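You operate a simulated robot arm through the tools that you are given. There is no shell and no other tool.

The job below is to be done with a simulated robot arm. You get a single attempt, and the scene is never put back.

## Task
Take the blue rag and leave it on the red tray. Put the pink valve on the plinth top away on the middle deck of the stock rack. Fetch the white block and set it on the element shelf. Open the grey drawer, put the green block on the plinth top away in the inside of the grey drawer, then shut the drawer. Take the water jug on the plinth top and put it away on the mix bench top. Open the dip lid. Do these in any order. Set down upright: water jug.

It is judged by the outcome, as a careful person would: the job done as asked, and still so three seconds after it is handed in. It fails if anything else is knocked over, pushed out of place, dropped, spilled or broken. Lids that push on must go on centred and level and be pressed home; caps that screw on are set level and turned clockwise until they are tight.

## Robot
A 6-joint arm with a two-finger parallel gripper on a trunk, on a base that drives. Base frame: it is fixed to the floor where the robot stands at the start and does not move with it; the origin is under the middle of the robot, x ahead of it, y to its left, z up; the surface under the hand at the start is at about z = 0.8. Lengths are in m, angles in degrees, forces in N, time in s.
With the tool pointing down near the work surface it reaches from about 0.3 to 0.7 m from the robot's upright axis, wherever it stands. Its first joint turns from -166.0 to 166.0 degrees. Places, roughly: blue rag (8x5x3 cm) [0.5, -0.1, 0.8]; dip lid [-2.3, -0.2, 0.8]; element shelf [4.4, -8, 0.7]; green block (8x5x4 cm) [4.9, -3.5, 0.8]; grey drawer [-2.2, -7, 0.7]; inside of the grey drawer [-2.3, -7, 0.7]; middle deck of the stock rack [0.1, 1.9, 0.6]; mix bench top [-2.3, 0.4, 0.8]; pink valve (3x3x7 cm) [4.7, -3.5, 0.8]; red tray (15x11x3 cm) [-0.5, 1.9, 1]; water jug [5, -3.75, 0.75]; white block [4.75, -3.5, 0.75]. Payload 4.1 kg.
The TCP is the grasp point between the finger pads, 0.023 m short of the fingertips. In the tool frame z runs along the fingers and y along their closing line. The gripper opens to 0.094 m. The fingers are 0.038 m wide and 0.01 m thick; the gripper's body (0.054 by 0.096 m) begins 0.039 m behind the TCP.
Orientation is that of the tool frame in the base frame, as [roll, pitch, yaw] about the fixed x, y, z axes, in that order (R = Rz(yaw) Ry(pitch) Rx(roll)). With the fingers straight down and closing along the base's y, the tool's x points along the base's -x, its y along +y and its z along -z.

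## Interface
- The arm moves only by the tool drive_tool. Its argument "moves" is a list of rows, each a list of 2 entries, a list of its own where there are three numbers: the shift along the tool's x, y, z in units of 100 mm (1.0 is 100 mm), then the turn, a rotation vector about the tool's x, y, z in units of 45 degrees (1.0 is 45 degrees). In form: [[[x, y, z], [ax, ay, az]], ...]. A call has 1 to 20 rows; each row is the pose to reach, as a shift and turn from the pose commanded when the call began, along the tool's axes at that moment. "claw" is the opening, from 0 (shut) to 1 (fully open), set as the call begins (left out, the last holds). A call with a number of a shift or a turn outside -1 to 1 is refused whole. A row lasts 0.2 s, in which the tool goes at most 0.05 m and 8.6 degrees; a call with a longer step from one row to the next is refused whole, and so is a gripper value outside its range. A pose out of reach is approached as far as the arm can. The call stops where the force on the tool passes 40 N (or 10 N more than at its start, if that is more) or the arm is blocked; 0.2 s more then pass. Each finger travels about 0.045 m/s and halts on what it meets, pressing with about 37 N; the grip force reading is that of the motor and also rises with nothing between the fingers. The clock runs only during rows and for 0.2 s after the last one: add rows that repeat a pose to give the fingers time. It gives the time, the measured TCP pose, the force on the tool (base axes), the opening and the grip force at its end, in the units of the frame above (readings bear some noise), with the torque about the TCP (base axes, N m) and any sound that the robot's microphone picked up.
- Cameras (640 x 400 px; columns grow to the right, rows downward): "scene" is now at [0.0126, 0.1258, 1.4154]; the picture's right is [-0.48, -0.88, 0.00], its down [-0.60, 0.33, -0.73] and it looks along [0.64, -0.35, -0.68] (base axes); focal length 265 px, centre (320, 200). "wrist" rides on the gripper at [0.086, 0.016, -0.074] in the tool frame; the picture's right is [-0.18, 0.98, 0.00], its down [-0.58, -0.11, -0.81] and it looks along [-0.79, -0.15, 0.59] (tool axes); focal length 243 px, centre (320, 200). There is no depth. A picture from a camera that has moved, and an enlarged one, comes with that camera's place and axes in the base frame and with its lens.
- get_image(camera): a new picture of that camera. The clock stands still meanwhile.
- lift_body(by): slides the trunk up (or, below 0, down) by that many m; the arm and the scene camera ride with it, the base frame stays. It gives what a move gives, with no picture.
- steer(legs): drives the robot by 1 to 6 legs, each [ahead, turn to the left] in m and degrees, along the robot's own axes; the way and the turn of a leg run together, so that a leg with both is an arc; at most 1.5 m and 180 degrees a leg. The arm and the cameras ride along, it lands a little off, and it stops where it bumps. It gives what a move gives.
- turn_head(pan, tilt): turns the head with the scene camera to pan (to the left, within 155 degrees either way) and tilt (down, from -29 to 69), counted from straight ahead of the robot. It gives what a move gives.
- enlarge(camera, box): a new picture of the part [left, top, right, bottom] of that camera's present view, enlarged. The clock stands still meanwhile.
- hand_in(): hands the job in; it is judged then, once.

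Nothing tells you exact positions but the pictures and the camera data. Unless the task says otherwise, let go and move clear before handing in.

The tools are called after ">>>" as name(argument=value, ...) on one line, values as JSON. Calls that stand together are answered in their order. drive_tool: Moves the arm, as the interface text tells. Its arguments: {"type":"object","properties":{"moves":{"type":"array"},"claw":{"type":"number"}},"required":["moves"]} The other tools are called the same way: lift_body (by) slides the trunk up or down; steer (legs) drives the base; turn_head (pan, tilt) turns the head that bears the scene camera; get_image (camera) takes a picture; enlarge (camera, box) takes an enlarged picture of a part of a camera's view; hand_in () hands the job in.

At the start:

```text
t: 0.0
eef_pos: [0.4382, 0.0221, 1.062]
tcp_rot: [-180.0, -0.1, -180.0]
contact_force: [0.5, 0.5, 0.5]
ft_torque: [0.01, -0.02, 0.01]
gripper_width: 0.0941
gripper_force: 0.1
trunk travel left (down, up): [-0.375, 0.215]
robot x, y, heading: [0.0031, -0.005, -0.0]
head pan, tilt: [-28.8, 42.8]
```

scene: 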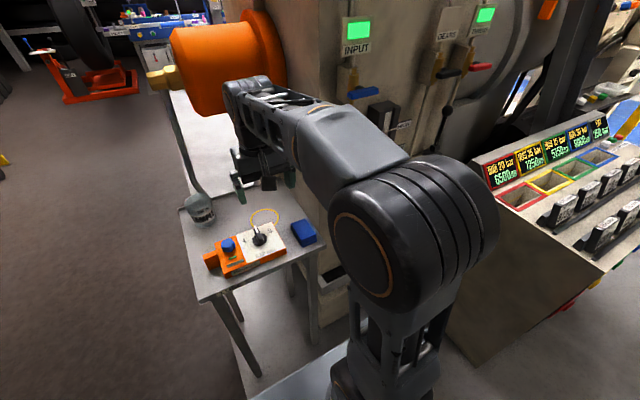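
wrist: 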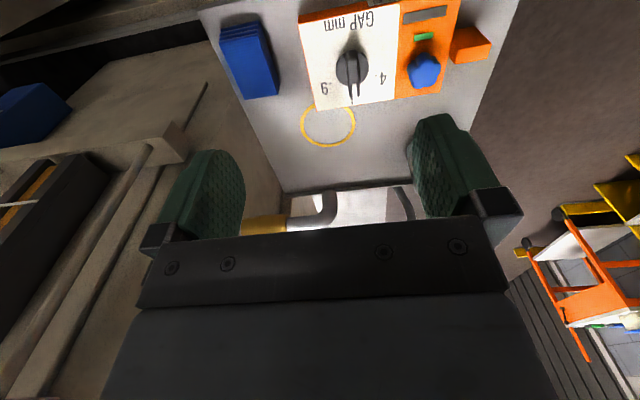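

I see the blue rag on the small table in front of the robot, at about [0.48, -0.075, 0.81]. I'll take closer pictures of it before I grasp it.

>>> enlarge(camera="scene", box=[180, 160, 360, 300])

>>> enlarge(camera="wrist", box=[180, 0, 500, 200])

```text
2.86 times, centred on (270, 230) of scene
camera zoom: at [0.0126, 0.1258, 1.4154], right [-0.48, -0.88, 0.0], down [-0.6, 0.33, -0.73], along [0.64, -0.35, -0.68], focal length 756 px, centre (463, 114)
```

zoom: 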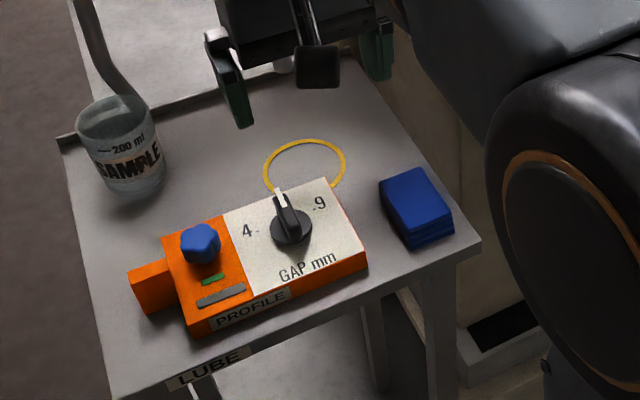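

```text
2.00 times, centred on (340, 100) of wrist
camera zoom: at [0.3516, 0.0389, 1.1355], right [0.18, 0.98, 0.0], down [0.58, -0.11, 0.81], along [0.79, -0.15, -0.59], focal length 485 px, centre (280, 400)
```

zoom: 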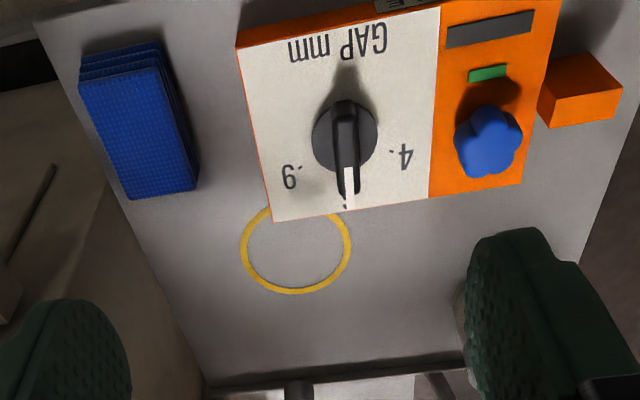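

The rag's top looks to be near z≈0.807 with its centre at about [0.489, -0.08]. I'll move above it and look again with the wrist camera.

>>> drive_tool(moves=[[[-0.127, -0.25, 0.25], [0, 0, 0]], [[-0.254, -0.5, 0.5], [0, 0, 0]], [[-0.381, -0.75, 0.75], [0, 0, 0]], [[-0.508, -1.0, 1.0], [0, 0, 0]], [[-0.508, -1.0, 1.0], [0, 0, 0]]], claw=0.8)

>>> get_image(camera="wrist")

>>> get_image(camera="scene")

```text
t: 1.2
eef_pos: [0.4891, -0.0781, 0.9614]
tcp_rot: [180.0, 0.0, 180.0]
contact_force: [1.0, -0.4, -0.2]
ft_torque: [-0.01, 0.03, -0.03]
gripper_width: 0.075
gripper_force: 0.0
trunk travel left (down, up): [-0.375, 0.215]
robot x, y, heading: [0.0014, -0.0035, -0.1]
head pan, tilt: [-28.8, 42.8]
```

```text
taken
camera wrist: at [0.4027, -0.0613, 1.0344], right [0.18, 0.98, 0.0], down [0.58, -0.11, 0.81], along [0.79, -0.15, -0.59], focal length 243 px, centre (320, 200)
```

wrist: 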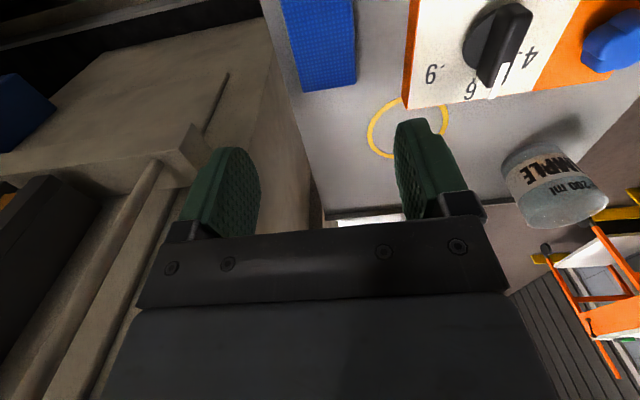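

```text
taken
camera scene: at [0.0129, 0.1255, 1.4154], right [-0.48, -0.88, 0.0], down [-0.6, 0.33, -0.73], along [0.64, -0.35, -0.68], focal length 265 px, centre (320, 200)
```

scene: 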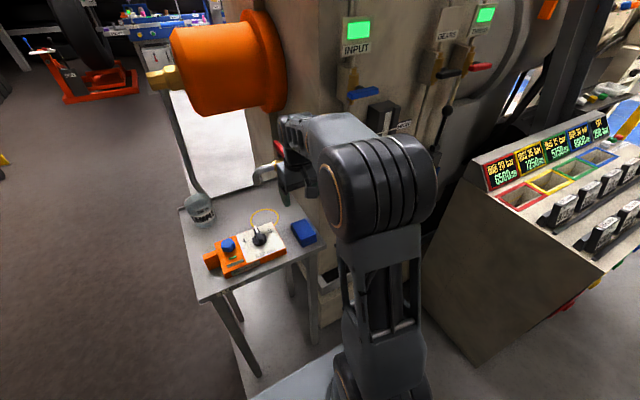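

The estimate holds: the rag is centred at about [0.489, -0.079]. I'll descend straight down around it.

>>> drive_tool(moves=[[[0, 0, 0.4], [0, 0, 0]], [[0, 0, 0.8], [0, 0, 0]], [[0, 0, 1.0], [0, 0, 0]]], claw=0.8)

>>> drive_tool(moves=[[[0, -0.01, 0.2], [0, 0, 0]], [[0, -0.01, 0.35], [0, 0, 0]], [[0, -0.01, 0.45], [0, 0, 0]], [[0, -0.01, 0.52], [0, 0, 0]]], claw=0.8)

>>> enlarge(camera="scene", box=[230, 130, 390, 290])

>>> get_image(camera="wrist")

```text
t: 2.0
eef_pos: [0.4892, -0.0783, 0.8627]
tcp_rot: [-180.0, 0.0, 179.9]
contact_force: [-0.6, 0.1, 0.4]
ft_torque: [0.0, -0.01, 0.0]
gripper_width: 0.0753
gripper_force: 0.0
trunk travel left (down, up): [-0.375, 0.215]
robot x, y, heading: [-0.001, -0.0002, -0.1]
head pan, tilt: [-28.8, 42.8]
```

```text
t: 2.9
eef_pos: [0.489, -0.0801, 0.8238]
tcp_rot: [-179.9, 0.7, -179.8]
contact_force: [-13.4, 0.3, 23.2]
ft_torque: [0.98, 0.72, 0.58]
gripper_width: 0.0754
gripper_force: 0.3
trunk travel left (down, up): [-0.375, 0.215]
robot x, y, heading: [0.0018, 0.0016, 0.0]
head pan, tilt: [-28.8, 42.8]
stopped in row 4: the force on the tool passed its limit at 52 N (the readings are from after the stop); the commanded pose is now the measured one
```

```text
2.50 times, centred on (310, 210) of scene
camera zoom: at [0.0091, 0.1259, 1.4157], right [-0.48, -0.88, 0.0], down [-0.59, 0.33, -0.73], along [0.64, -0.35, -0.68], focal length 662 px, centre (345, 175)
```

zoom: 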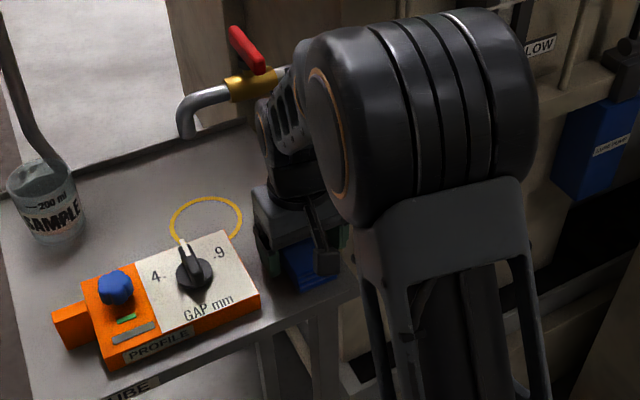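

```text
taken
camera wrist: at [0.402, -0.0624, 0.8954], right [0.18, 0.98, 0.0], down [0.57, -0.11, 0.81], along [0.8, -0.15, -0.58], focal length 243 px, centre (320, 200)
```

wrist: 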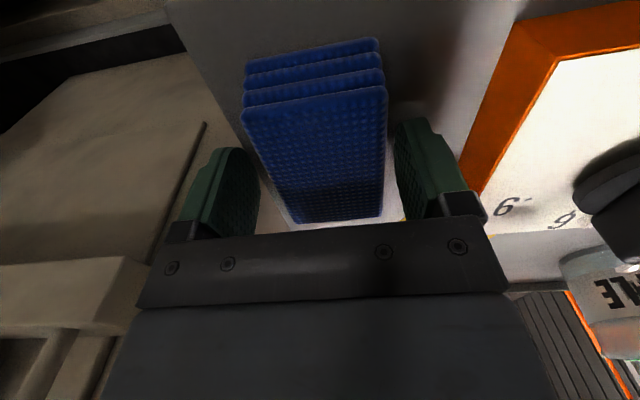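

The fingertips touched the table, which puts its surface at z≈0.80, and the rag sits between the fingers. I'll lift 5 mm, close on it and raise it.

>>> drive_tool(moves=[[[0, 0.0, -0.05], [0, 0, 0]], [[0, 0.05, -0.05], [0, 0, 0]]], claw=0.8)

>>> drive_tool(moves=[[[0, 0, 0], [0, 0, 0]], [[0, 0, 0], [0, 0, 0]], [[0, 0, 0], [0, 0, 0]], [[0, 0, 0], [0, 0, 0]], [[0, 0, 0], [0, 0, 0]], [[0, 0, 0], [0, 0, 0]]], claw=0.3)

>>> get_image(camera="wrist")

```text
t: 3.5
eef_pos: [0.4911, -0.0739, 0.8256]
tcp_rot: [-179.9, 0.6, -180.0]
contact_force: [0.7, 0.2, -0.1]
ft_torque: [-0.01, -0.02, 0.01]
gripper_width: 0.0751
gripper_force: 0.0
trunk travel left (down, up): [-0.375, 0.215]
robot x, y, heading: [-0.0001, 0.0017, -0.1]
head pan, tilt: [-28.8, 42.8]
```

```text
t: 4.9
eef_pos: [0.4907, -0.0739, 0.8261]
tcp_rot: [-179.8, 0.6, -179.9]
contact_force: [-1.2, 0.9, -0.7]
ft_torque: [0.0, 0.04, -0.01]
gripper_width: 0.0488
gripper_force: 37.0
trunk travel left (down, up): [-0.375, 0.215]
robot x, y, heading: [-0.0007, 0.0034, -0.0]
head pan, tilt: [-28.8, 42.8]
```

```text
taken
camera wrist: at [0.4044, -0.0573, 0.898], right [0.18, 0.98, 0.0], down [0.57, -0.11, 0.81], along [0.8, -0.15, -0.58], focal length 243 px, centre (320, 200)
```

wrist: 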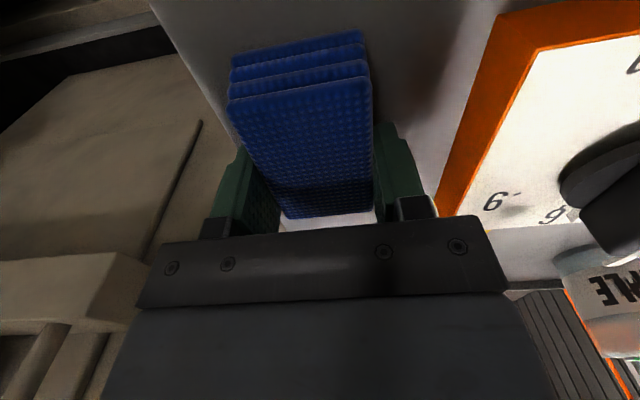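

The rag is gripped, with a width of 0.049. I'll lift it and check.

>>> drive_tool(moves=[[[0, 0, -0.15], [0, 0, 0]], [[0, 0, -0.4], [0, 0, 0]], [[0, 0, -0.7], [0, 0, 0]], [[0, 0, -1.0], [0, 0, 0]]])

>>> drive_tool(moves=[[[0.2, 0.2, -0.3], [0, 0, 0]], [[0.4, 0.5, -0.6], [0, 0, 0]], [[0.6, 0.75, -0.9], [0, 0, 0]], [[0.7, 0.8, -1.0], [0, 0, 0]]])

>>> get_image(camera="wrist")

>>> get_image(camera="scene")

```text
t: 5.9
eef_pos: [0.4898, -0.0751, 0.926]
tcp_rot: [-180.0, 0.5, 179.9]
contact_force: [-1.4, -1.0, 0.3]
ft_torque: [0.02, 0.03, -0.02]
gripper_width: 0.0491
gripper_force: 37.0
trunk travel left (down, up): [-0.375, 0.215]
robot x, y, heading: [-0.0043, 0.001, 0.0]
head pan, tilt: [-28.8, 42.8]
```

```text
t: 6.9
eef_pos: [0.4203, 0.0062, 1.0244]
tcp_rot: [-179.9, 0.6, -180.0]
contact_force: [0.1, 0.0, -0.9]
ft_torque: [0.01, -0.01, -0.02]
gripper_width: 0.0488
gripper_force: 36.9
trunk travel left (down, up): [-0.375, 0.215]
robot x, y, heading: [0.0007, -0.0034, -0.1]
head pan, tilt: [-28.8, 42.8]
```

```text
taken
camera wrist: at [0.3321, 0.0227, 1.0967], right [0.18, 0.98, 0.0], down [0.57, -0.11, 0.81], along [0.8, -0.15, -0.58], focal length 243 px, centre (320, 200)
```

wrist: 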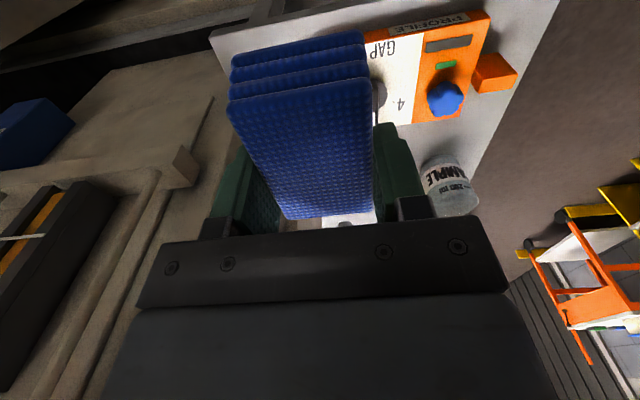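

```text
taken
camera scene: at [0.0125, 0.1258, 1.4154], right [-0.48, -0.88, 0.0], down [-0.6, 0.33, -0.73], along [0.64, -0.35, -0.68], focal length 265 px, centre (320, 200)
```

scene: 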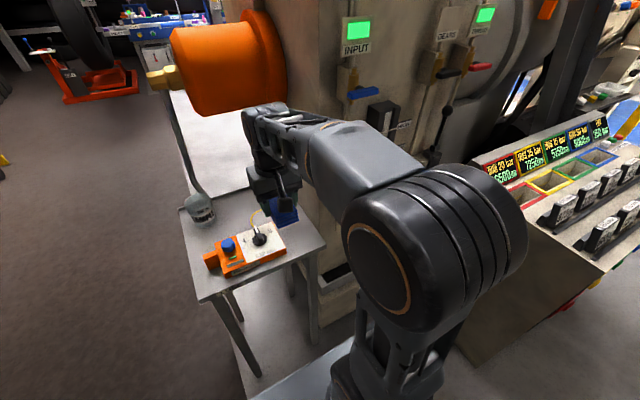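

The rag is held. Now I'll look around toward the red tray and the stock rack, to the left and behind.

>>> turn_head(pan=95, tilt=20)

>>> get_image(camera="scene")

>>> turn_head(pan=40, tilt=25)

>>> get_image(camera="scene")

>>> turn_head(pan=150, tilt=20)

>>> get_image(camera="scene")

```text
t: 8.9
eef_pos: [0.4179, 0.0054, 1.0238]
tcp_rot: [-179.9, 0.5, 180.0]
contact_force: [-0.1, -0.7, 0.6]
ft_torque: [-0.04, 0.01, 0.0]
gripper_width: 0.0489
gripper_force: 36.8
trunk travel left (down, up): [-0.375, 0.215]
robot x, y, heading: [-0.002, 0.0018, -0.1]
head pan, tilt: [95.0, 20.0]
```

```text
taken
camera scene: at [-0.0682, 0.2585, 1.4509], right [1.0, 0.09, 0.0], down [0.03, -0.34, -0.94], along [-0.08, 0.94, -0.34], focal length 265 px, centre (320, 200)
```

scene: 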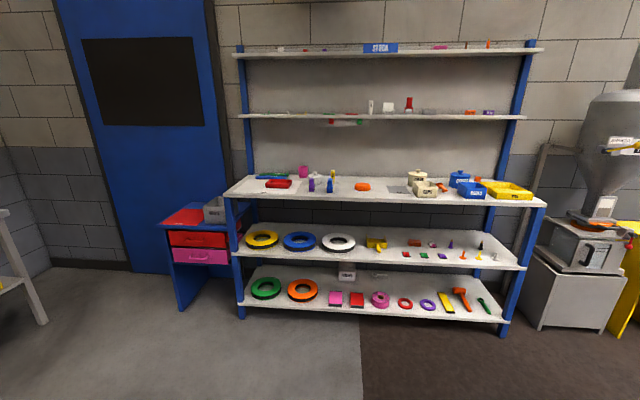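

```text
t: 10.2
eef_pos: [0.4186, 0.0055, 1.0229]
tcp_rot: [-179.9, 0.6, -179.9]
contact_force: [-0.2, 0.0, -0.9]
ft_torque: [0.01, 0.02, 0.01]
gripper_width: 0.0487
gripper_force: 36.8
trunk travel left (down, up): [-0.375, 0.215]
robot x, y, heading: [0.0032, 0.002, -0.0]
head pan, tilt: [40.0, 25.0]
```

```text
taken
camera scene: at [0.0104, 0.225, 1.4429], right [0.64, -0.77, 0.0], down [-0.32, -0.27, -0.91], along [0.69, 0.58, -0.42], focal length 265 px, centre (320, 200)
```

scene: 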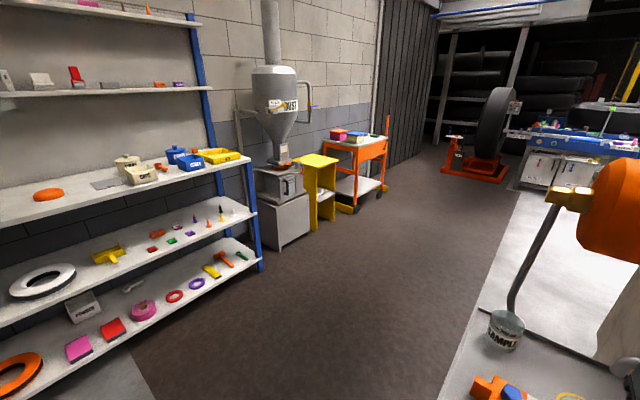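

```text
t: 12.1
eef_pos: [0.4193, 0.0066, 1.025]
tcp_rot: [-179.9, 0.6, 180.0]
contact_force: [0.5, 0.1, 0.1]
ft_torque: [0.0, 0.02, 0.0]
gripper_width: 0.0486
gripper_force: 37.3
trunk travel left (down, up): [-0.375, 0.215]
robot x, y, heading: [0.0026, 0.0021, 0.2]
head pan, tilt: [150.0, 20.0]
```

```text
taken
camera scene: at [-0.1408, 0.2123, 1.4509], right [0.5, 0.87, 0.0], down [0.3, -0.17, -0.94], along [-0.81, 0.47, -0.34], focal length 265 px, centre (320, 200)
```

scene: 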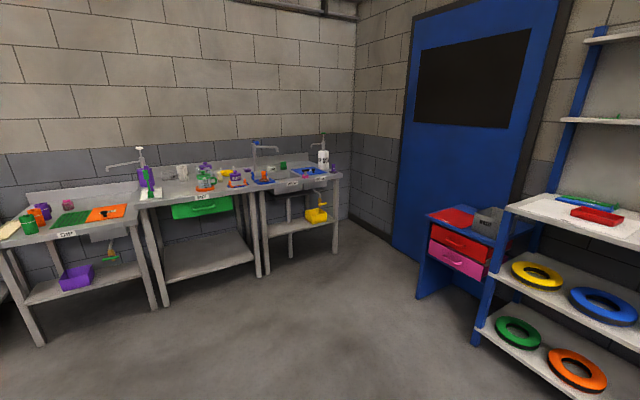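

The stock rack is on the left wall, and a red item sits on the deck at z≈1.0. I'll zoom in on it and on the middle deck.

>>> turn_head(pan=95, tilt=20)

>>> enlarge(camera="scene", box=[220, 150, 400, 262])

>>> enlarge(camera="scene", box=[370, 150, 550, 320])

>>> enlarge(camera="scene", box=[150, 150, 330, 320])

```text
t: 13.3
eef_pos: [0.4192, 0.0063, 1.0249]
tcp_rot: [-179.9, 0.6, -180.0]
contact_force: [0.6, 0.0, 0.0]
ft_torque: [0.0, -0.01, -0.02]
gripper_width: 0.0487
gripper_force: 36.8
trunk travel left (down, up): [-0.375, 0.215]
robot x, y, heading: [-0.0016, -0.004, 0.1]
head pan, tilt: [95.0, 20.0]
```

```text
3.56 times, centred on (310, 206) of scene
camera zoom: at [-0.0683, 0.2584, 1.4509], right [1.0, 0.09, 0.0], down [0.03, -0.34, -0.94], along [-0.08, 0.94, -0.34], focal length 941 px, centre (356, 179)
```

zoom: 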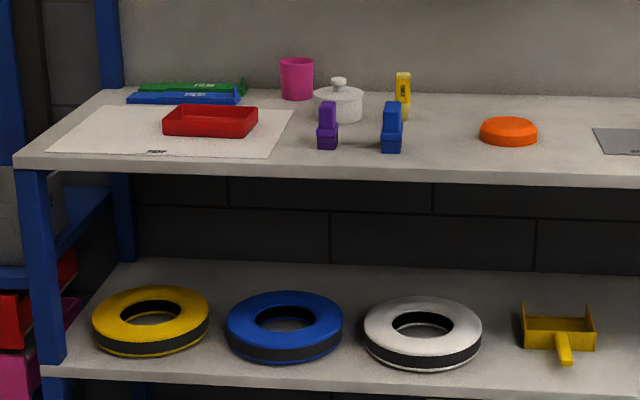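

```text
2.35 times, centred on (460, 235) of scene
camera zoom: at [-0.0683, 0.2584, 1.4509], right [1.0, 0.09, 0.0], down [0.03, -0.34, -0.94], along [-0.08, 0.94, -0.34], focal length 623 px, centre (-9, 118)
```

zoom: 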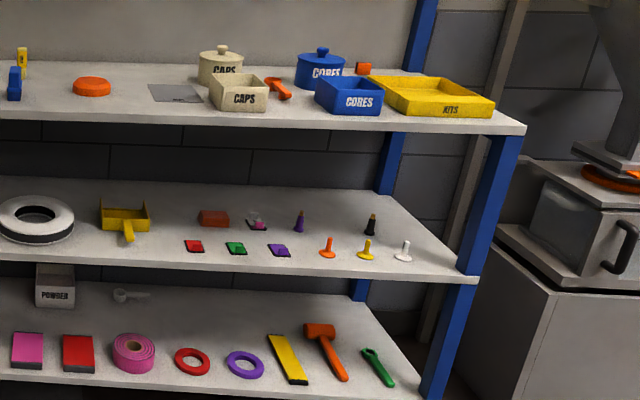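

```text
2.35 times, centred on (240, 235) of scene
camera zoom: at [-0.0683, 0.2584, 1.4509], right [1.0, 0.09, 0.0], down [0.03, -0.34, -0.94], along [-0.08, 0.94, -0.34], focal length 623 px, centre (508, 118)
```

zoom: 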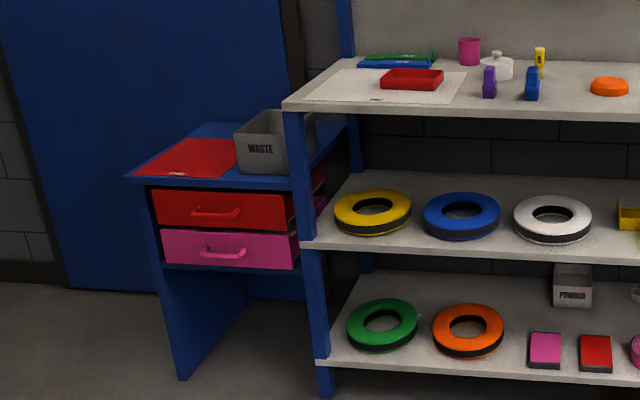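

The red tray is on the rack's z≈0.96 deck at about [-0.47, 1.88]. I'll retract the arm, back off slightly and turn toward the rack.

>>> drive_tool(moves=[[[0.3, 0, -0.3], [0, 0, 0]], [[0.6, 0, -0.6], [0, 0, 0]], [[0.7, 0, -0.9], [0, 0, 0]]])

>>> steer(legs=[[-0.15, 0], [0, 105]])

>>> turn_head(pan=0, tilt=30)

>>> get_image(camera="scene")

```text
t: 14.1
eef_pos: [0.3491, 0.0057, 1.114]
tcp_rot: [-179.9, 0.4, 179.9]
contact_force: [0.4, 0.4, 0.4]
ft_torque: [0.0, -0.04, 0.01]
gripper_width: 0.0488
gripper_force: 37.3
trunk travel left (down, up): [-0.375, 0.215]
robot x, y, heading: [0.0019, 0.0031, 0.2]
head pan, tilt: [95.0, 20.0]
```

```text
t: 19.9
eef_pos: [-0.2466, 0.336, 1.1126]
tcp_rot: [-179.8, 0.6, -74.9]
contact_force: [0.4, -0.7, 0.1]
ft_torque: [0.0, 0.0, -0.01]
gripper_width: 0.049
gripper_force: 36.8
trunk travel left (down, up): [-0.375, 0.215]
robot x, y, heading: [-0.1471, -0.0004, 105.0]
head pan, tilt: [95.0, 20.0]
```

```text
t: 21.6
eef_pos: [-0.247, 0.3359, 1.1145]
tcp_rot: [-179.9, 0.6, -75.0]
contact_force: [-0.5, 0.4, -0.3]
ft_torque: [-0.01, -0.03, 0.02]
gripper_width: 0.049
gripper_force: 36.6
trunk travel left (down, up): [-0.375, 0.215]
robot x, y, heading: [-0.1489, 0.0007, 105.1]
head pan, tilt: [0.0, 30.0]
```

```text
taken
camera scene: at [-0.3194, -0.0145, 1.4349], right [0.97, 0.26, 0.0], down [0.13, -0.48, -0.87], along [-0.22, 0.84, -0.5], focal length 265 px, centre (320, 200)
```

scene: 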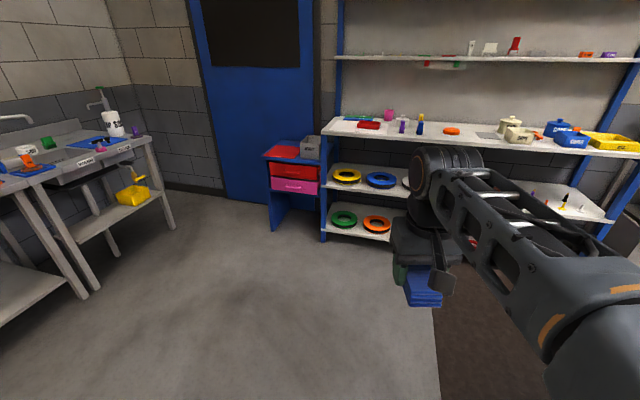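

The path ahead is clear. I'll drive up toward the rack and square up to it.

>>> steer(legs=[[1.0, 0], [0, -15]])

>>> turn_head(pan=20, tilt=40)

>>> get_image(camera="scene")

```text
t: 27.7
eef_pos: [-0.4171, 1.3231, 1.1135]
tcp_rot: [-179.9, 0.6, -90.1]
contact_force: [0.8, -0.3, -0.2]
ft_torque: [-0.01, 0.02, -0.02]
gripper_width: 0.0492
gripper_force: 37.2
trunk travel left (down, up): [-0.375, 0.215]
robot x, y, heading: [-0.4121, 0.97, 89.8]
head pan, tilt: [0.0, 30.0]
```

```text
t: 28.5
eef_pos: [-0.4172, 1.3229, 1.1136]
tcp_rot: [-180.0, 0.6, -90.2]
contact_force: [-0.9, -0.3, -0.8]
ft_torque: [0.01, 0.02, 0.01]
gripper_width: 0.0489
gripper_force: 37.4
trunk travel left (down, up): [-0.375, 0.215]
robot x, y, heading: [-0.4111, 0.973, 90.0]
head pan, tilt: [20.0, 40.0]
```

```text
taken
camera scene: at [-0.6068, 0.9933, 1.4196], right [0.94, 0.34, 0.0], down [0.22, -0.6, -0.77], along [-0.26, 0.72, -0.64], focal length 265 px, centre (320, 200)
```

scene: 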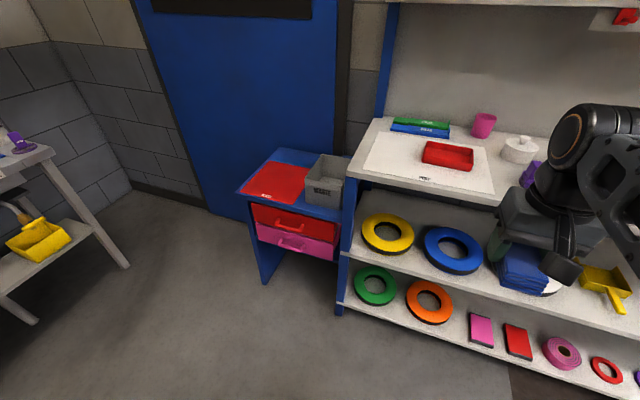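

The tray is visible now. I'll enlarge it to fix its position.

>>> enlarge(camera="scene", box=[350, 90, 530, 202])

```text
3.56 times, centred on (440, 146) of scene
camera zoom: at [-0.6068, 0.9933, 1.4196], right [0.94, 0.34, 0.0], down [0.22, -0.6, -0.77], along [-0.26, 0.72, -0.64], focal length 941 px, centre (-107, 392)
```

zoom: 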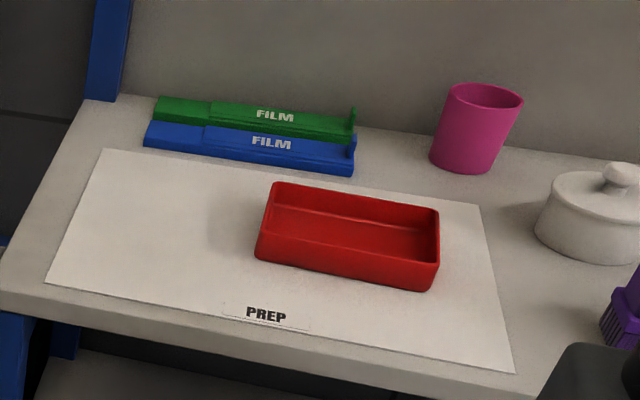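

The tray is centred at about [-0.47, 1.855] with its rim at z≈0.99. I'll drive a bit closer, then bring the tool above it.

>>> steer(legs=[[0.27, 0]])

>>> turn_head(pan=5, tilt=45)

>>> get_image(camera="scene")

>>> get_image(camera="wrist")

```text
t: 30.4
eef_pos: [-0.4164, 1.5928, 1.114]
tcp_rot: [-179.9, 0.6, -90.0]
contact_force: [-0.1, 0.3, 0.0]
ft_torque: [0.03, -0.02, 0.0]
gripper_width: 0.0487
gripper_force: 37.3
trunk travel left (down, up): [-0.375, 0.215]
robot x, y, heading: [-0.4104, 1.2463, 89.9]
head pan, tilt: [20.0, 40.0]
```

```text
t: 31.2
eef_pos: [-0.4164, 1.5936, 1.1129]
tcp_rot: [-179.9, 0.6, -90.0]
contact_force: [0.6, 1.2, 0.3]
ft_torque: [-0.03, 0.01, -0.02]
gripper_width: 0.049
gripper_force: 36.9
trunk travel left (down, up): [-0.375, 0.215]
robot x, y, heading: [-0.4106, 1.2459, 90.0]
head pan, tilt: [5.0, 45.0]
```

```text
taken
camera scene: at [-0.5847, 1.2647, 1.4123], right [1.0, 0.09, 0.0], down [0.06, -0.7, -0.71], along [-0.06, 0.7, -0.71], focal length 265 px, centre (320, 200)
```

scene: 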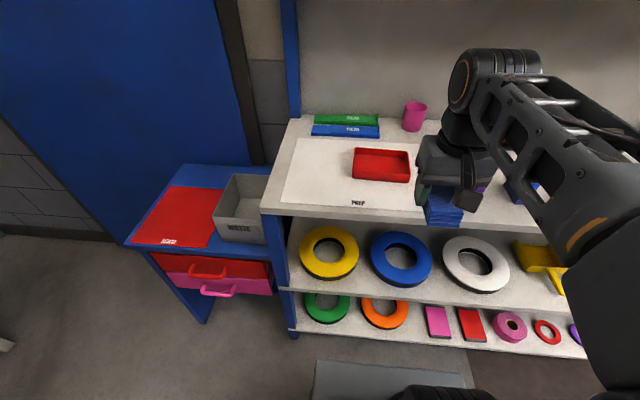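

```text
taken
camera wrist: at [-0.4323, 1.5075, 1.1856], right [-0.98, 0.18, 0.0], down [0.11, 0.57, 0.81], along [0.15, 0.8, -0.58], focal length 243 px, centre (320, 200)
```

wrist: 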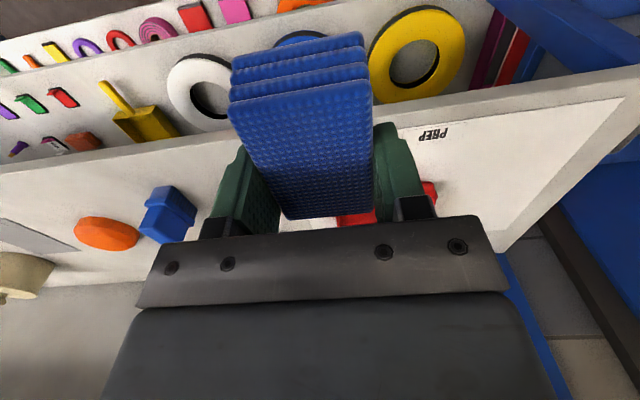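

>>> enlarge(camera="scene", box=[280, 100, 480, 225])

```text
3.20 times, centred on (380, 162) of scene
camera zoom: at [-0.5847, 1.2647, 1.4123], right [1.0, 0.09, 0.0], down [0.06, -0.7, -0.71], along [-0.06, 0.7, -0.71], focal length 847 px, centre (128, 320)
```

zoom: 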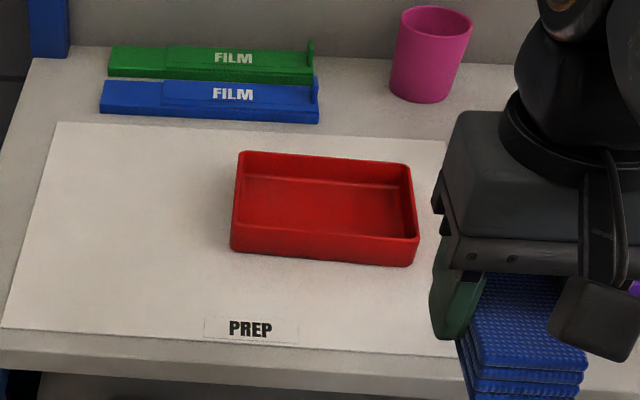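

Tray centre is about [-0.47, 1.85]. I'll extend the arm over it at a safe height.

>>> drive_tool(moves=[[[-0.35, 0.18, 0], [0, 0, 0]], [[-0.7, 0.36, 0], [0, 0, 0]], [[-1.0, 0.54, 0], [0, 0, 0]]])

>>> drive_tool(moves=[[[-0.35, 0, 0], [0, 0, 0]], [[-0.7, 0, 0], [0, 0, 0]], [[-1.0, 0, 0], [0, 0, 0]]])

>>> drive_tool(moves=[[[-0.35, 0, 0.1], [0, 0, 0]], [[-0.7, 0, 0.3], [0, 0, 0]], [[-0.7, 0, 0.5], [0, 0, 0]]])

>>> enlarge(camera="scene", box=[280, 80, 520, 230])

>>> get_image(camera="wrist")

```text
t: 32.0
eef_pos: [-0.4694, 1.6939, 1.113]
tcp_rot: [-180.0, 0.6, -90.1]
contact_force: [-0.1, -0.1, -0.1]
ft_torque: [-0.03, -0.03, 0.01]
gripper_width: 0.0489
gripper_force: 37.3
trunk travel left (down, up): [-0.375, 0.215]
robot x, y, heading: [-0.4094, 1.2424, 89.8]
head pan, tilt: [5.0, 45.0]
```

```text
t: 32.8
eef_pos: [-0.4698, 1.7937, 1.117]
tcp_rot: [-180.0, 0.6, -90.0]
contact_force: [-0.5, -0.1, 0.0]
ft_torque: [-0.03, 0.0, -0.06]
gripper_width: 0.049
gripper_force: 37.4
trunk travel left (down, up): [-0.375, 0.215]
robot x, y, heading: [-0.4118, 1.2469, 89.7]
head pan, tilt: [5.0, 45.0]
```

```text
t: 33.6
eef_pos: [-0.4705, 1.865, 1.0657]
tcp_rot: [-180.0, 0.5, -90.0]
contact_force: [1.4, 0.8, -0.5]
ft_torque: [0.01, 0.01, 0.01]
gripper_width: 0.049
gripper_force: 36.5
trunk travel left (down, up): [-0.375, 0.215]
robot x, y, heading: [-0.4151, 1.2421, 90.4]
head pan, tilt: [5.0, 45.0]
```

```text
2.67 times, centred on (400, 155) of scene
camera zoom: at [-0.5847, 1.2652, 1.4123], right [1.0, 0.09, 0.0], down [0.06, -0.7, -0.71], along [-0.06, 0.7, -0.71], focal length 706 px, centre (107, 320)
```

zoom: 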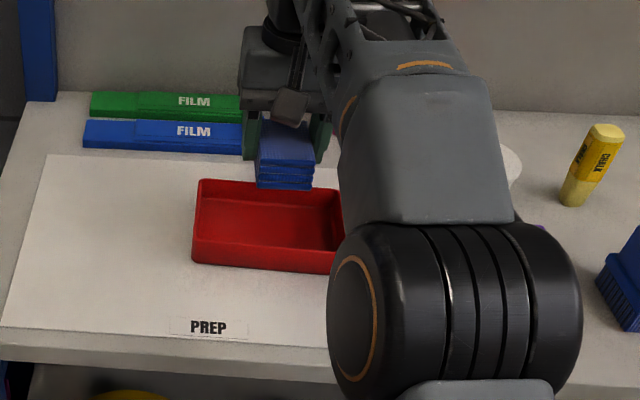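

```text
taken
camera wrist: at [-0.4867, 1.7784, 1.1374], right [-0.98, 0.18, 0.0], down [0.11, 0.57, 0.81], along [0.15, 0.8, -0.58], focal length 243 px, centre (320, 200)
```

wrist: 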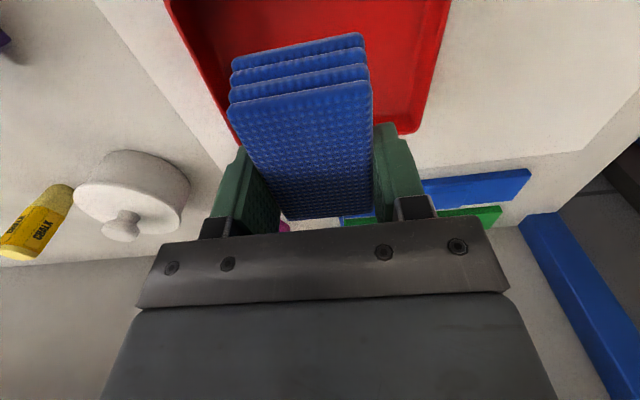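

The rag appears aligned over the tray. I'll lower it to just above the rim and check again.

>>> drive_tool(moves=[[[0, 0, 0.2], [0, 0, 0]], [[0, 0, 0.36], [0, 0, 0]]])

>>> enlarge(camera="scene", box=[330, 100, 450, 190])

>>> get_image(camera="wrist")

```text
t: 34.2
eef_pos: [-0.4702, 1.8641, 1.0293]
tcp_rot: [-179.9, 0.4, -89.9]
contact_force: [0.0, -0.4, -0.1]
ft_torque: [0.01, 0.01, 0.01]
gripper_width: 0.049
gripper_force: 37.5
trunk travel left (down, up): [-0.375, 0.215]
robot x, y, heading: [-0.4112, 1.2444, 89.9]
head pan, tilt: [5.0, 45.0]
```

```text
4.44 times, centred on (390, 145) of scene
camera zoom: at [-0.5847, 1.2647, 1.4123], right [1.0, 0.09, 0.0], down [0.06, -0.7, -0.71], along [-0.06, 0.7, -0.71], focal length 1176 px, centre (9, 444)
```

zoom: 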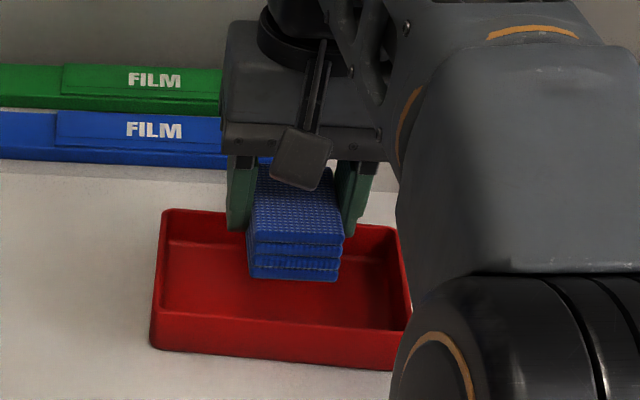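

```text
taken
camera wrist: at [-0.4864, 1.7782, 1.1018], right [-0.98, 0.18, 0.0], down [0.11, 0.57, 0.81], along [0.15, 0.8, -0.58], focal length 243 px, centre (320, 200)
```

wrist: 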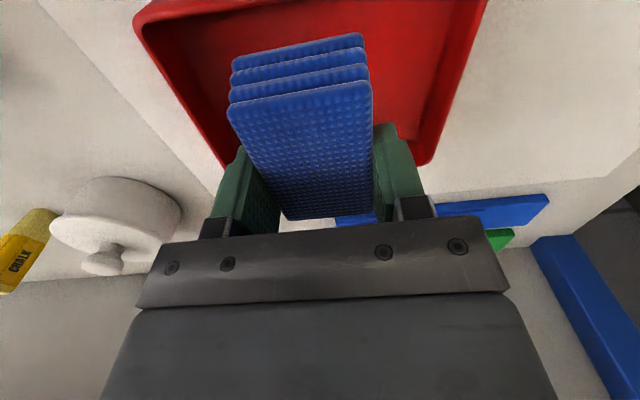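

The tray centre is about 7 mm further in. I'll shift by that much and lower the rag to just above the tray floor.

>>> drive_tool(moves=[[[-0.07, 0, 0], [0, 0, 0]], [[-0.07, 0, 0.2], [0, 0, 0]], [[-0.07, 0, 0.35], [0, 0, 0]], [[-0.07, 0, 0.38], [0, 0, 0]]])

>>> enlarge(camera="scene", box=[330, 100, 450, 190])

```text
t: 35.2
eef_pos: [-0.4701, 1.8735, 0.991]
tcp_rot: [-179.9, 0.6, -90.0]
contact_force: [0.6, 0.3, 0.1]
ft_torque: [0.01, -0.02, -0.01]
gripper_width: 0.0489
gripper_force: 36.9
trunk travel left (down, up): [-0.375, 0.215]
robot x, y, heading: [-0.4137, 1.2442, 89.7]
head pan, tilt: [5.0, 45.0]
```

```text
4.44 times, centred on (390, 145) of scene
camera zoom: at [-0.5847, 1.2648, 1.4123], right [1.0, 0.09, 0.0], down [0.06, -0.7, -0.71], along [-0.06, 0.7, -0.71], focal length 1176 px, centre (9, 444)
```

zoom: 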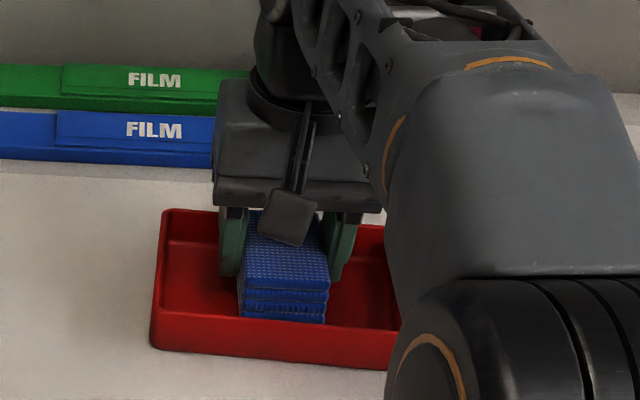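

The rag is inside the tray walls. I'll lower it in small steps until it touches.

>>> drive_tool(moves=[[[0, 0, 0.04], [0, 0, 0]], [[0, 0, 0.04], [0, 0, 0]]])

>>> drive_tool(moves=[[[0, 0, 0.03], [0, 0, 0]], [[0, 0, 0.03], [0, 0, 0]]])

```text
t: 35.8
eef_pos: [-0.4698, 1.871, 0.9874]
tcp_rot: [-179.9, 0.7, -90.1]
contact_force: [0.3, 0.5, -0.1]
ft_torque: [0.01, 0.0, 0.04]
gripper_width: 0.0486
gripper_force: 37.1
trunk travel left (down, up): [-0.375, 0.215]
robot x, y, heading: [-0.4096, 1.2444, 89.9]
head pan, tilt: [5.0, 45.0]
```

```text
t: 36.4
eef_pos: [-0.4688, 1.8722, 0.986]
tcp_rot: [-179.9, 0.4, -90.0]
contact_force: [-0.6, 0.7, 0.5]
ft_torque: [0.03, -0.01, 0.05]
gripper_width: 0.049
gripper_force: 37.3
trunk travel left (down, up): [-0.375, 0.215]
robot x, y, heading: [-0.4081, 1.2452, 90.3]
head pan, tilt: [5.0, 45.0]
```

>>> drive_tool(moves=[[[0, 0, 0.03], [0, 0, 0]], [[0, 0, 0.03], [0, 0, 0]]])

>>> enlarge(camera="scene", box=[330, 100, 450, 190])

```text
t: 37.0
eef_pos: [-0.47, 1.872, 0.9818]
tcp_rot: [-179.9, 0.6, -90.0]
contact_force: [-0.3, 0.2, 1.1]
ft_torque: [0.01, 0.03, 0.02]
gripper_width: 0.049
gripper_force: 36.9
trunk travel left (down, up): [-0.375, 0.215]
robot x, y, heading: [-0.4119, 1.2484, 90.2]
head pan, tilt: [5.0, 45.0]
```

```text
4.44 times, centred on (390, 145) of scene
camera zoom: at [-0.5846, 1.2646, 1.4123], right [1.0, 0.09, 0.0], down [0.06, -0.7, -0.71], along [-0.06, 0.7, -0.71], focal length 1176 px, centre (9, 444)
```

zoom: 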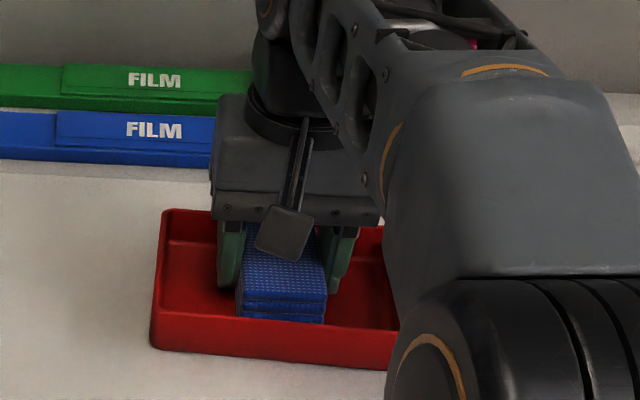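

>>> drive_tool(moves=[[[0, 0, 0.025], [0, 0, 0]], [[0, 0, 0.025], [0, 0, 0]]])

```text
t: 37.6
eef_pos: [-0.4694, 1.8718, 0.9815]
tcp_rot: [180.0, 0.8, -90.1]
contact_force: [0.6, 4.6, 17.9]
ft_torque: [-0.6, 0.06, -0.01]
gripper_width: 0.0491
gripper_force: 37.0
trunk travel left (down, up): [-0.375, 0.215]
robot x, y, heading: [-0.4106, 1.2446, 89.8]
head pan, tilt: [5.0, 45.0]
```

Contact: the rag rests on the tray floor. I'll open the gripper and back off upward.

>>> drive_tool(moves=[[[0, 0, -0.01], [0, 0, 0]], [[0, 0, -0.01], [0, 0, 0]], [[0, 0, -0.01], [0, 0, 0]], [[0, 0, -0.01], [0, 0, 0]]], claw=0.8)

>>> drive_tool(moves=[[[0, 0, -0.2], [0, 0, 0]], [[0, 0, -0.5], [0, 0, 0]], [[0, 0, -0.9], [0, 0, 0]]])

>>> enlarge(camera="scene", box=[330, 100, 450, 190])

>>> get_image(camera="wrist")

```text
t: 38.6
eef_pos: [-0.4709, 1.8719, 0.9807]
tcp_rot: [-179.9, 0.5, -90.0]
contact_force: [2.3, -0.2, 4.6]
ft_torque: [-0.1, 0.14, 0.05]
gripper_width: 0.0742
gripper_force: 0.2
trunk travel left (down, up): [-0.375, 0.215]
robot x, y, heading: [-0.4128, 1.2436, 89.9]
head pan, tilt: [5.0, 45.0]
```

```text
t: 39.4
eef_pos: [-0.4695, 1.8704, 1.0685]
tcp_rot: [-179.9, 0.5, -90.1]
contact_force: [-0.2, -0.8, -0.3]
ft_torque: [-0.03, 0.04, -0.01]
gripper_width: 0.075
gripper_force: 0.0
trunk travel left (down, up): [-0.375, 0.215]
robot x, y, heading: [-0.4146, 1.2442, 90.3]
head pan, tilt: [5.0, 45.0]
```

```text
4.44 times, centred on (390, 145) of scene
camera zoom: at [-0.5847, 1.2649, 1.4122], right [1.0, 0.09, 0.0], down [0.06, -0.7, -0.71], along [-0.06, 0.7, -0.71], focal length 1176 px, centre (9, 444)
```

zoom: 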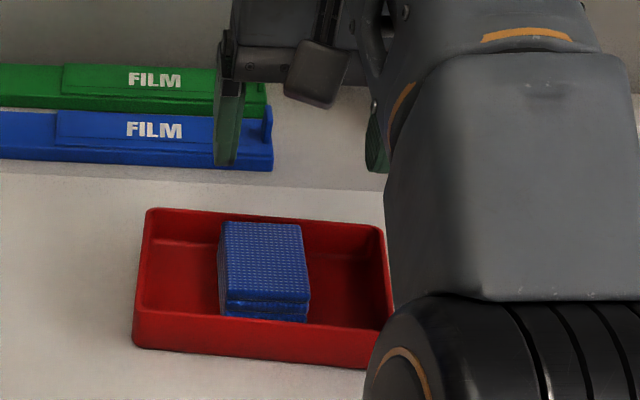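

```text
taken
camera wrist: at [-0.4858, 1.7848, 1.1416], right [-0.98, 0.18, 0.0], down [0.11, 0.57, 0.81], along [0.15, 0.8, -0.58], focal length 243 px, centre (320, 200)
```

wrist: 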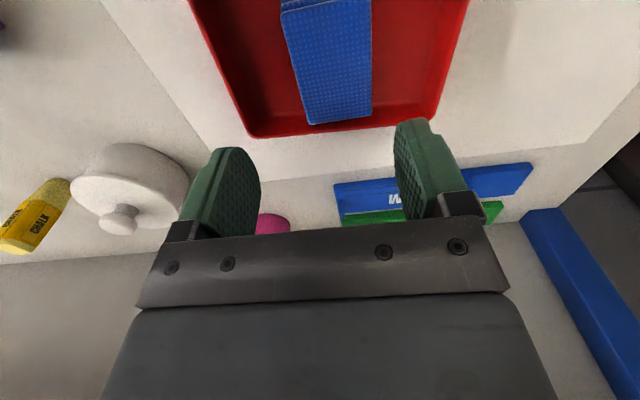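

The rag lies flat in the red tray. I'll retract the arm and look along the route toward the plinth.

>>> drive_tool(moves=[[[0.3, 0, -0.3], [0, 0, 0]], [[0.65, 0, -0.5], [0, 0, 0]], [[1.0, 0, -0.6], [0, 0, 0]]], claw=0.5)

>>> drive_tool(moves=[[[0.35, 0, 0], [0, 0, 0]], [[0.7, 0, 0], [0, 0, 0]], [[1.0, 0, 0], [0, 0, 0]]])

>>> drive_tool(moves=[[[0.35, -0.2, 0], [0, 0, 0]], [[0.7, -0.4, 0], [0, 0, 0]], [[0.8, -0.5, 0], [0, 0, 0]]])

>>> turn_head(pan=-90, tilt=15)

>>> get_image(camera="scene")

```text
t: 40.2
eef_pos: [-0.4705, 1.7697, 1.1295]
tcp_rot: [-179.9, 0.6, -90.1]
contact_force: [0.0, -0.8, 0.7]
ft_torque: [0.0, -0.02, 0.01]
gripper_width: 0.047
gripper_force: 0.0
trunk travel left (down, up): [-0.375, 0.215]
robot x, y, heading: [-0.4106, 1.2419, 89.7]
head pan, tilt: [5.0, 45.0]
```

```text
t: 41.0
eef_pos: [-0.4701, 1.6696, 1.1293]
tcp_rot: [-179.9, 0.6, -90.0]
contact_force: [1.2, 0.3, 0.2]
ft_torque: [-0.01, 0.01, 0.0]
gripper_width: 0.0472
gripper_force: 0.1
trunk travel left (down, up): [-0.375, 0.215]
robot x, y, heading: [-0.4136, 1.2466, 90.1]
head pan, tilt: [5.0, 45.0]
```

```text
t: 41.8
eef_pos: [-0.4204, 1.5892, 1.1288]
tcp_rot: [-179.9, 0.5, -90.0]
contact_force: [-0.5, 0.4, -0.2]
ft_torque: [0.0, 0.0, -0.02]
gripper_width: 0.047
gripper_force: 0.0
trunk travel left (down, up): [-0.375, 0.215]
robot x, y, heading: [-0.4133, 1.2408, 90.1]
head pan, tilt: [5.0, 45.0]
```

```text
t: 43.5
eef_pos: [-0.4203, 1.591, 1.1293]
tcp_rot: [-179.8, 0.6, -90.0]
contact_force: [-0.5, -1.0, -1.3]
ft_torque: [0.0, 0.01, 0.0]
gripper_width: 0.0469
gripper_force: 0.0
trunk travel left (down, up): [-0.375, 0.215]
robot x, y, heading: [-0.409, 1.2403, 90.2]
head pan, tilt: [-90.0, 15.0]
```

```text
taken
camera scene: at [-0.4842, 1.1836, 1.4591], right [0.0, -1.0, 0.0], down [-0.26, 0.0, -0.97], along [0.97, 0.0, -0.26], focal length 265 px, centre (320, 200)
```

scene: 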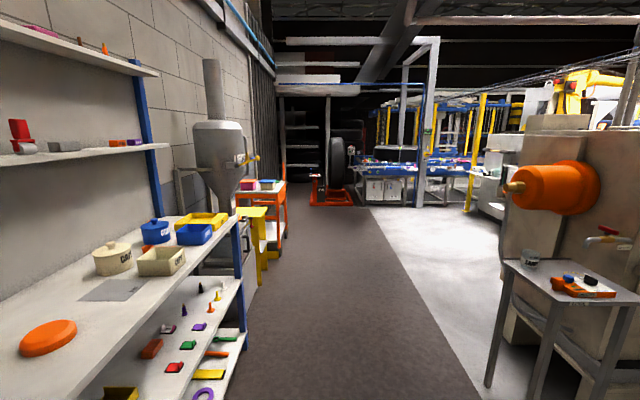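

The aisle looks open. Before the long trip, I'll look at the bench on the other side, where the mix bench and dip lid are.

>>> turn_head(pan=110, tilt=20)

>>> get_image(camera="scene")

>>> turn_head(pan=150, tilt=20)

>>> get_image(camera="scene")

```text
t: 46.4
eef_pos: [-0.4203, 1.5909, 1.1282]
tcp_rot: [-180.0, 0.7, -89.9]
contact_force: [-0.5, -0.4, 0.2]
ft_torque: [0.02, -0.01, 0.0]
gripper_width: 0.047
gripper_force: 0.1
trunk travel left (down, up): [-0.375, 0.215]
robot x, y, heading: [-0.41, 1.2485, 90.2]
head pan, tilt: [110.0, 20.0]
```

```text
taken
camera scene: at [-0.6651, 1.1519, 1.4509], right [-0.34, 0.94, 0.0], down [0.32, 0.12, -0.94], along [-0.88, -0.32, -0.34], focal length 265 px, centre (320, 200)
```

scene: 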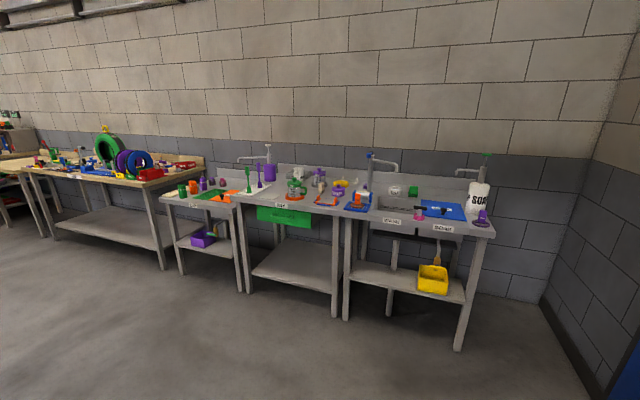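

```text
t: 47.5
eef_pos: [-0.4207, 1.59, 1.1281]
tcp_rot: [-179.9, 0.5, -89.9]
contact_force: [-0.3, 0.6, 0.3]
ft_torque: [-0.01, 0.01, -0.01]
gripper_width: 0.0468
gripper_force: 0.0
trunk travel left (down, up): [-0.375, 0.215]
robot x, y, heading: [-0.4102, 1.2426, 90.1]
head pan, tilt: [150.0, 20.0]
```

```text
taken
camera scene: at [-0.6243, 1.1031, 1.4509], right [-0.87, 0.5, 0.0], down [0.17, 0.3, -0.94], along [-0.47, -0.81, -0.34], focal length 265 px, centre (320, 200)
```

scene: 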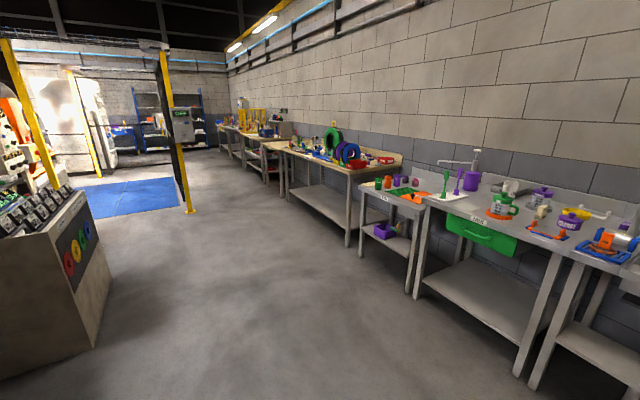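

The dip bench should be the leftmost small table and the mix bench is next to it. I'll zoom in on both.

>>> turn_head(pan=120, tilt=25)

>>> enlarge(camera="scene", box=[180, 120, 380, 245])

>>> enlarge(camera="scene", box=[300, 110, 500, 235])

```text
t: 48.5
eef_pos: [-0.4216, 1.5904, 1.1281]
tcp_rot: [-179.9, 0.6, -90.0]
contact_force: [0.8, 0.3, 0.0]
ft_torque: [-0.01, -0.01, 0.02]
gripper_width: 0.0469
gripper_force: 0.0
trunk travel left (down, up): [-0.375, 0.215]
robot x, y, heading: [-0.409, 1.2451, 90.0]
head pan, tilt: [120.0, 25.0]
```

```text
3.20 times, centred on (280, 182) of scene
camera zoom: at [-0.6574, 1.1376, 1.4429], right [-0.5, 0.87, 0.0], down [0.37, 0.21, -0.91], along [-0.78, -0.45, -0.42], focal length 847 px, centre (448, 256)
```

zoom: 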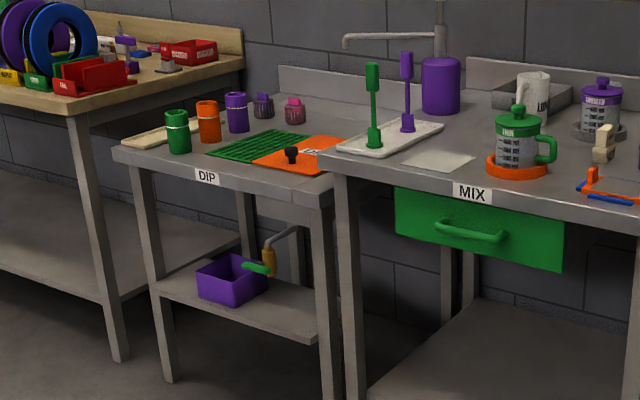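

```text
3.20 times, centred on (400, 172) of scene
camera zoom: at [-0.6574, 1.1376, 1.4429], right [-0.5, 0.87, 0.0], down [0.37, 0.21, -0.91], along [-0.78, -0.45, -0.42], focal length 847 px, centre (64, 288)
```

zoom: 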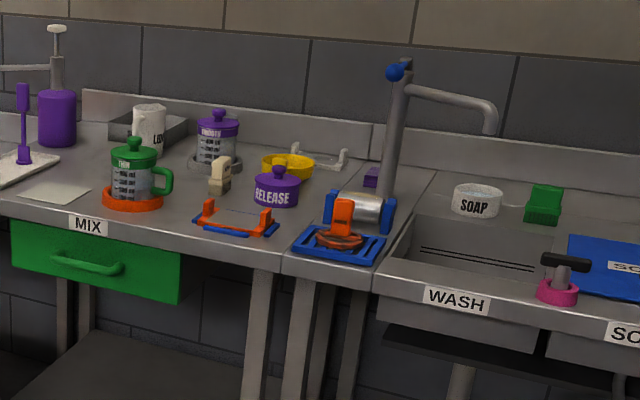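

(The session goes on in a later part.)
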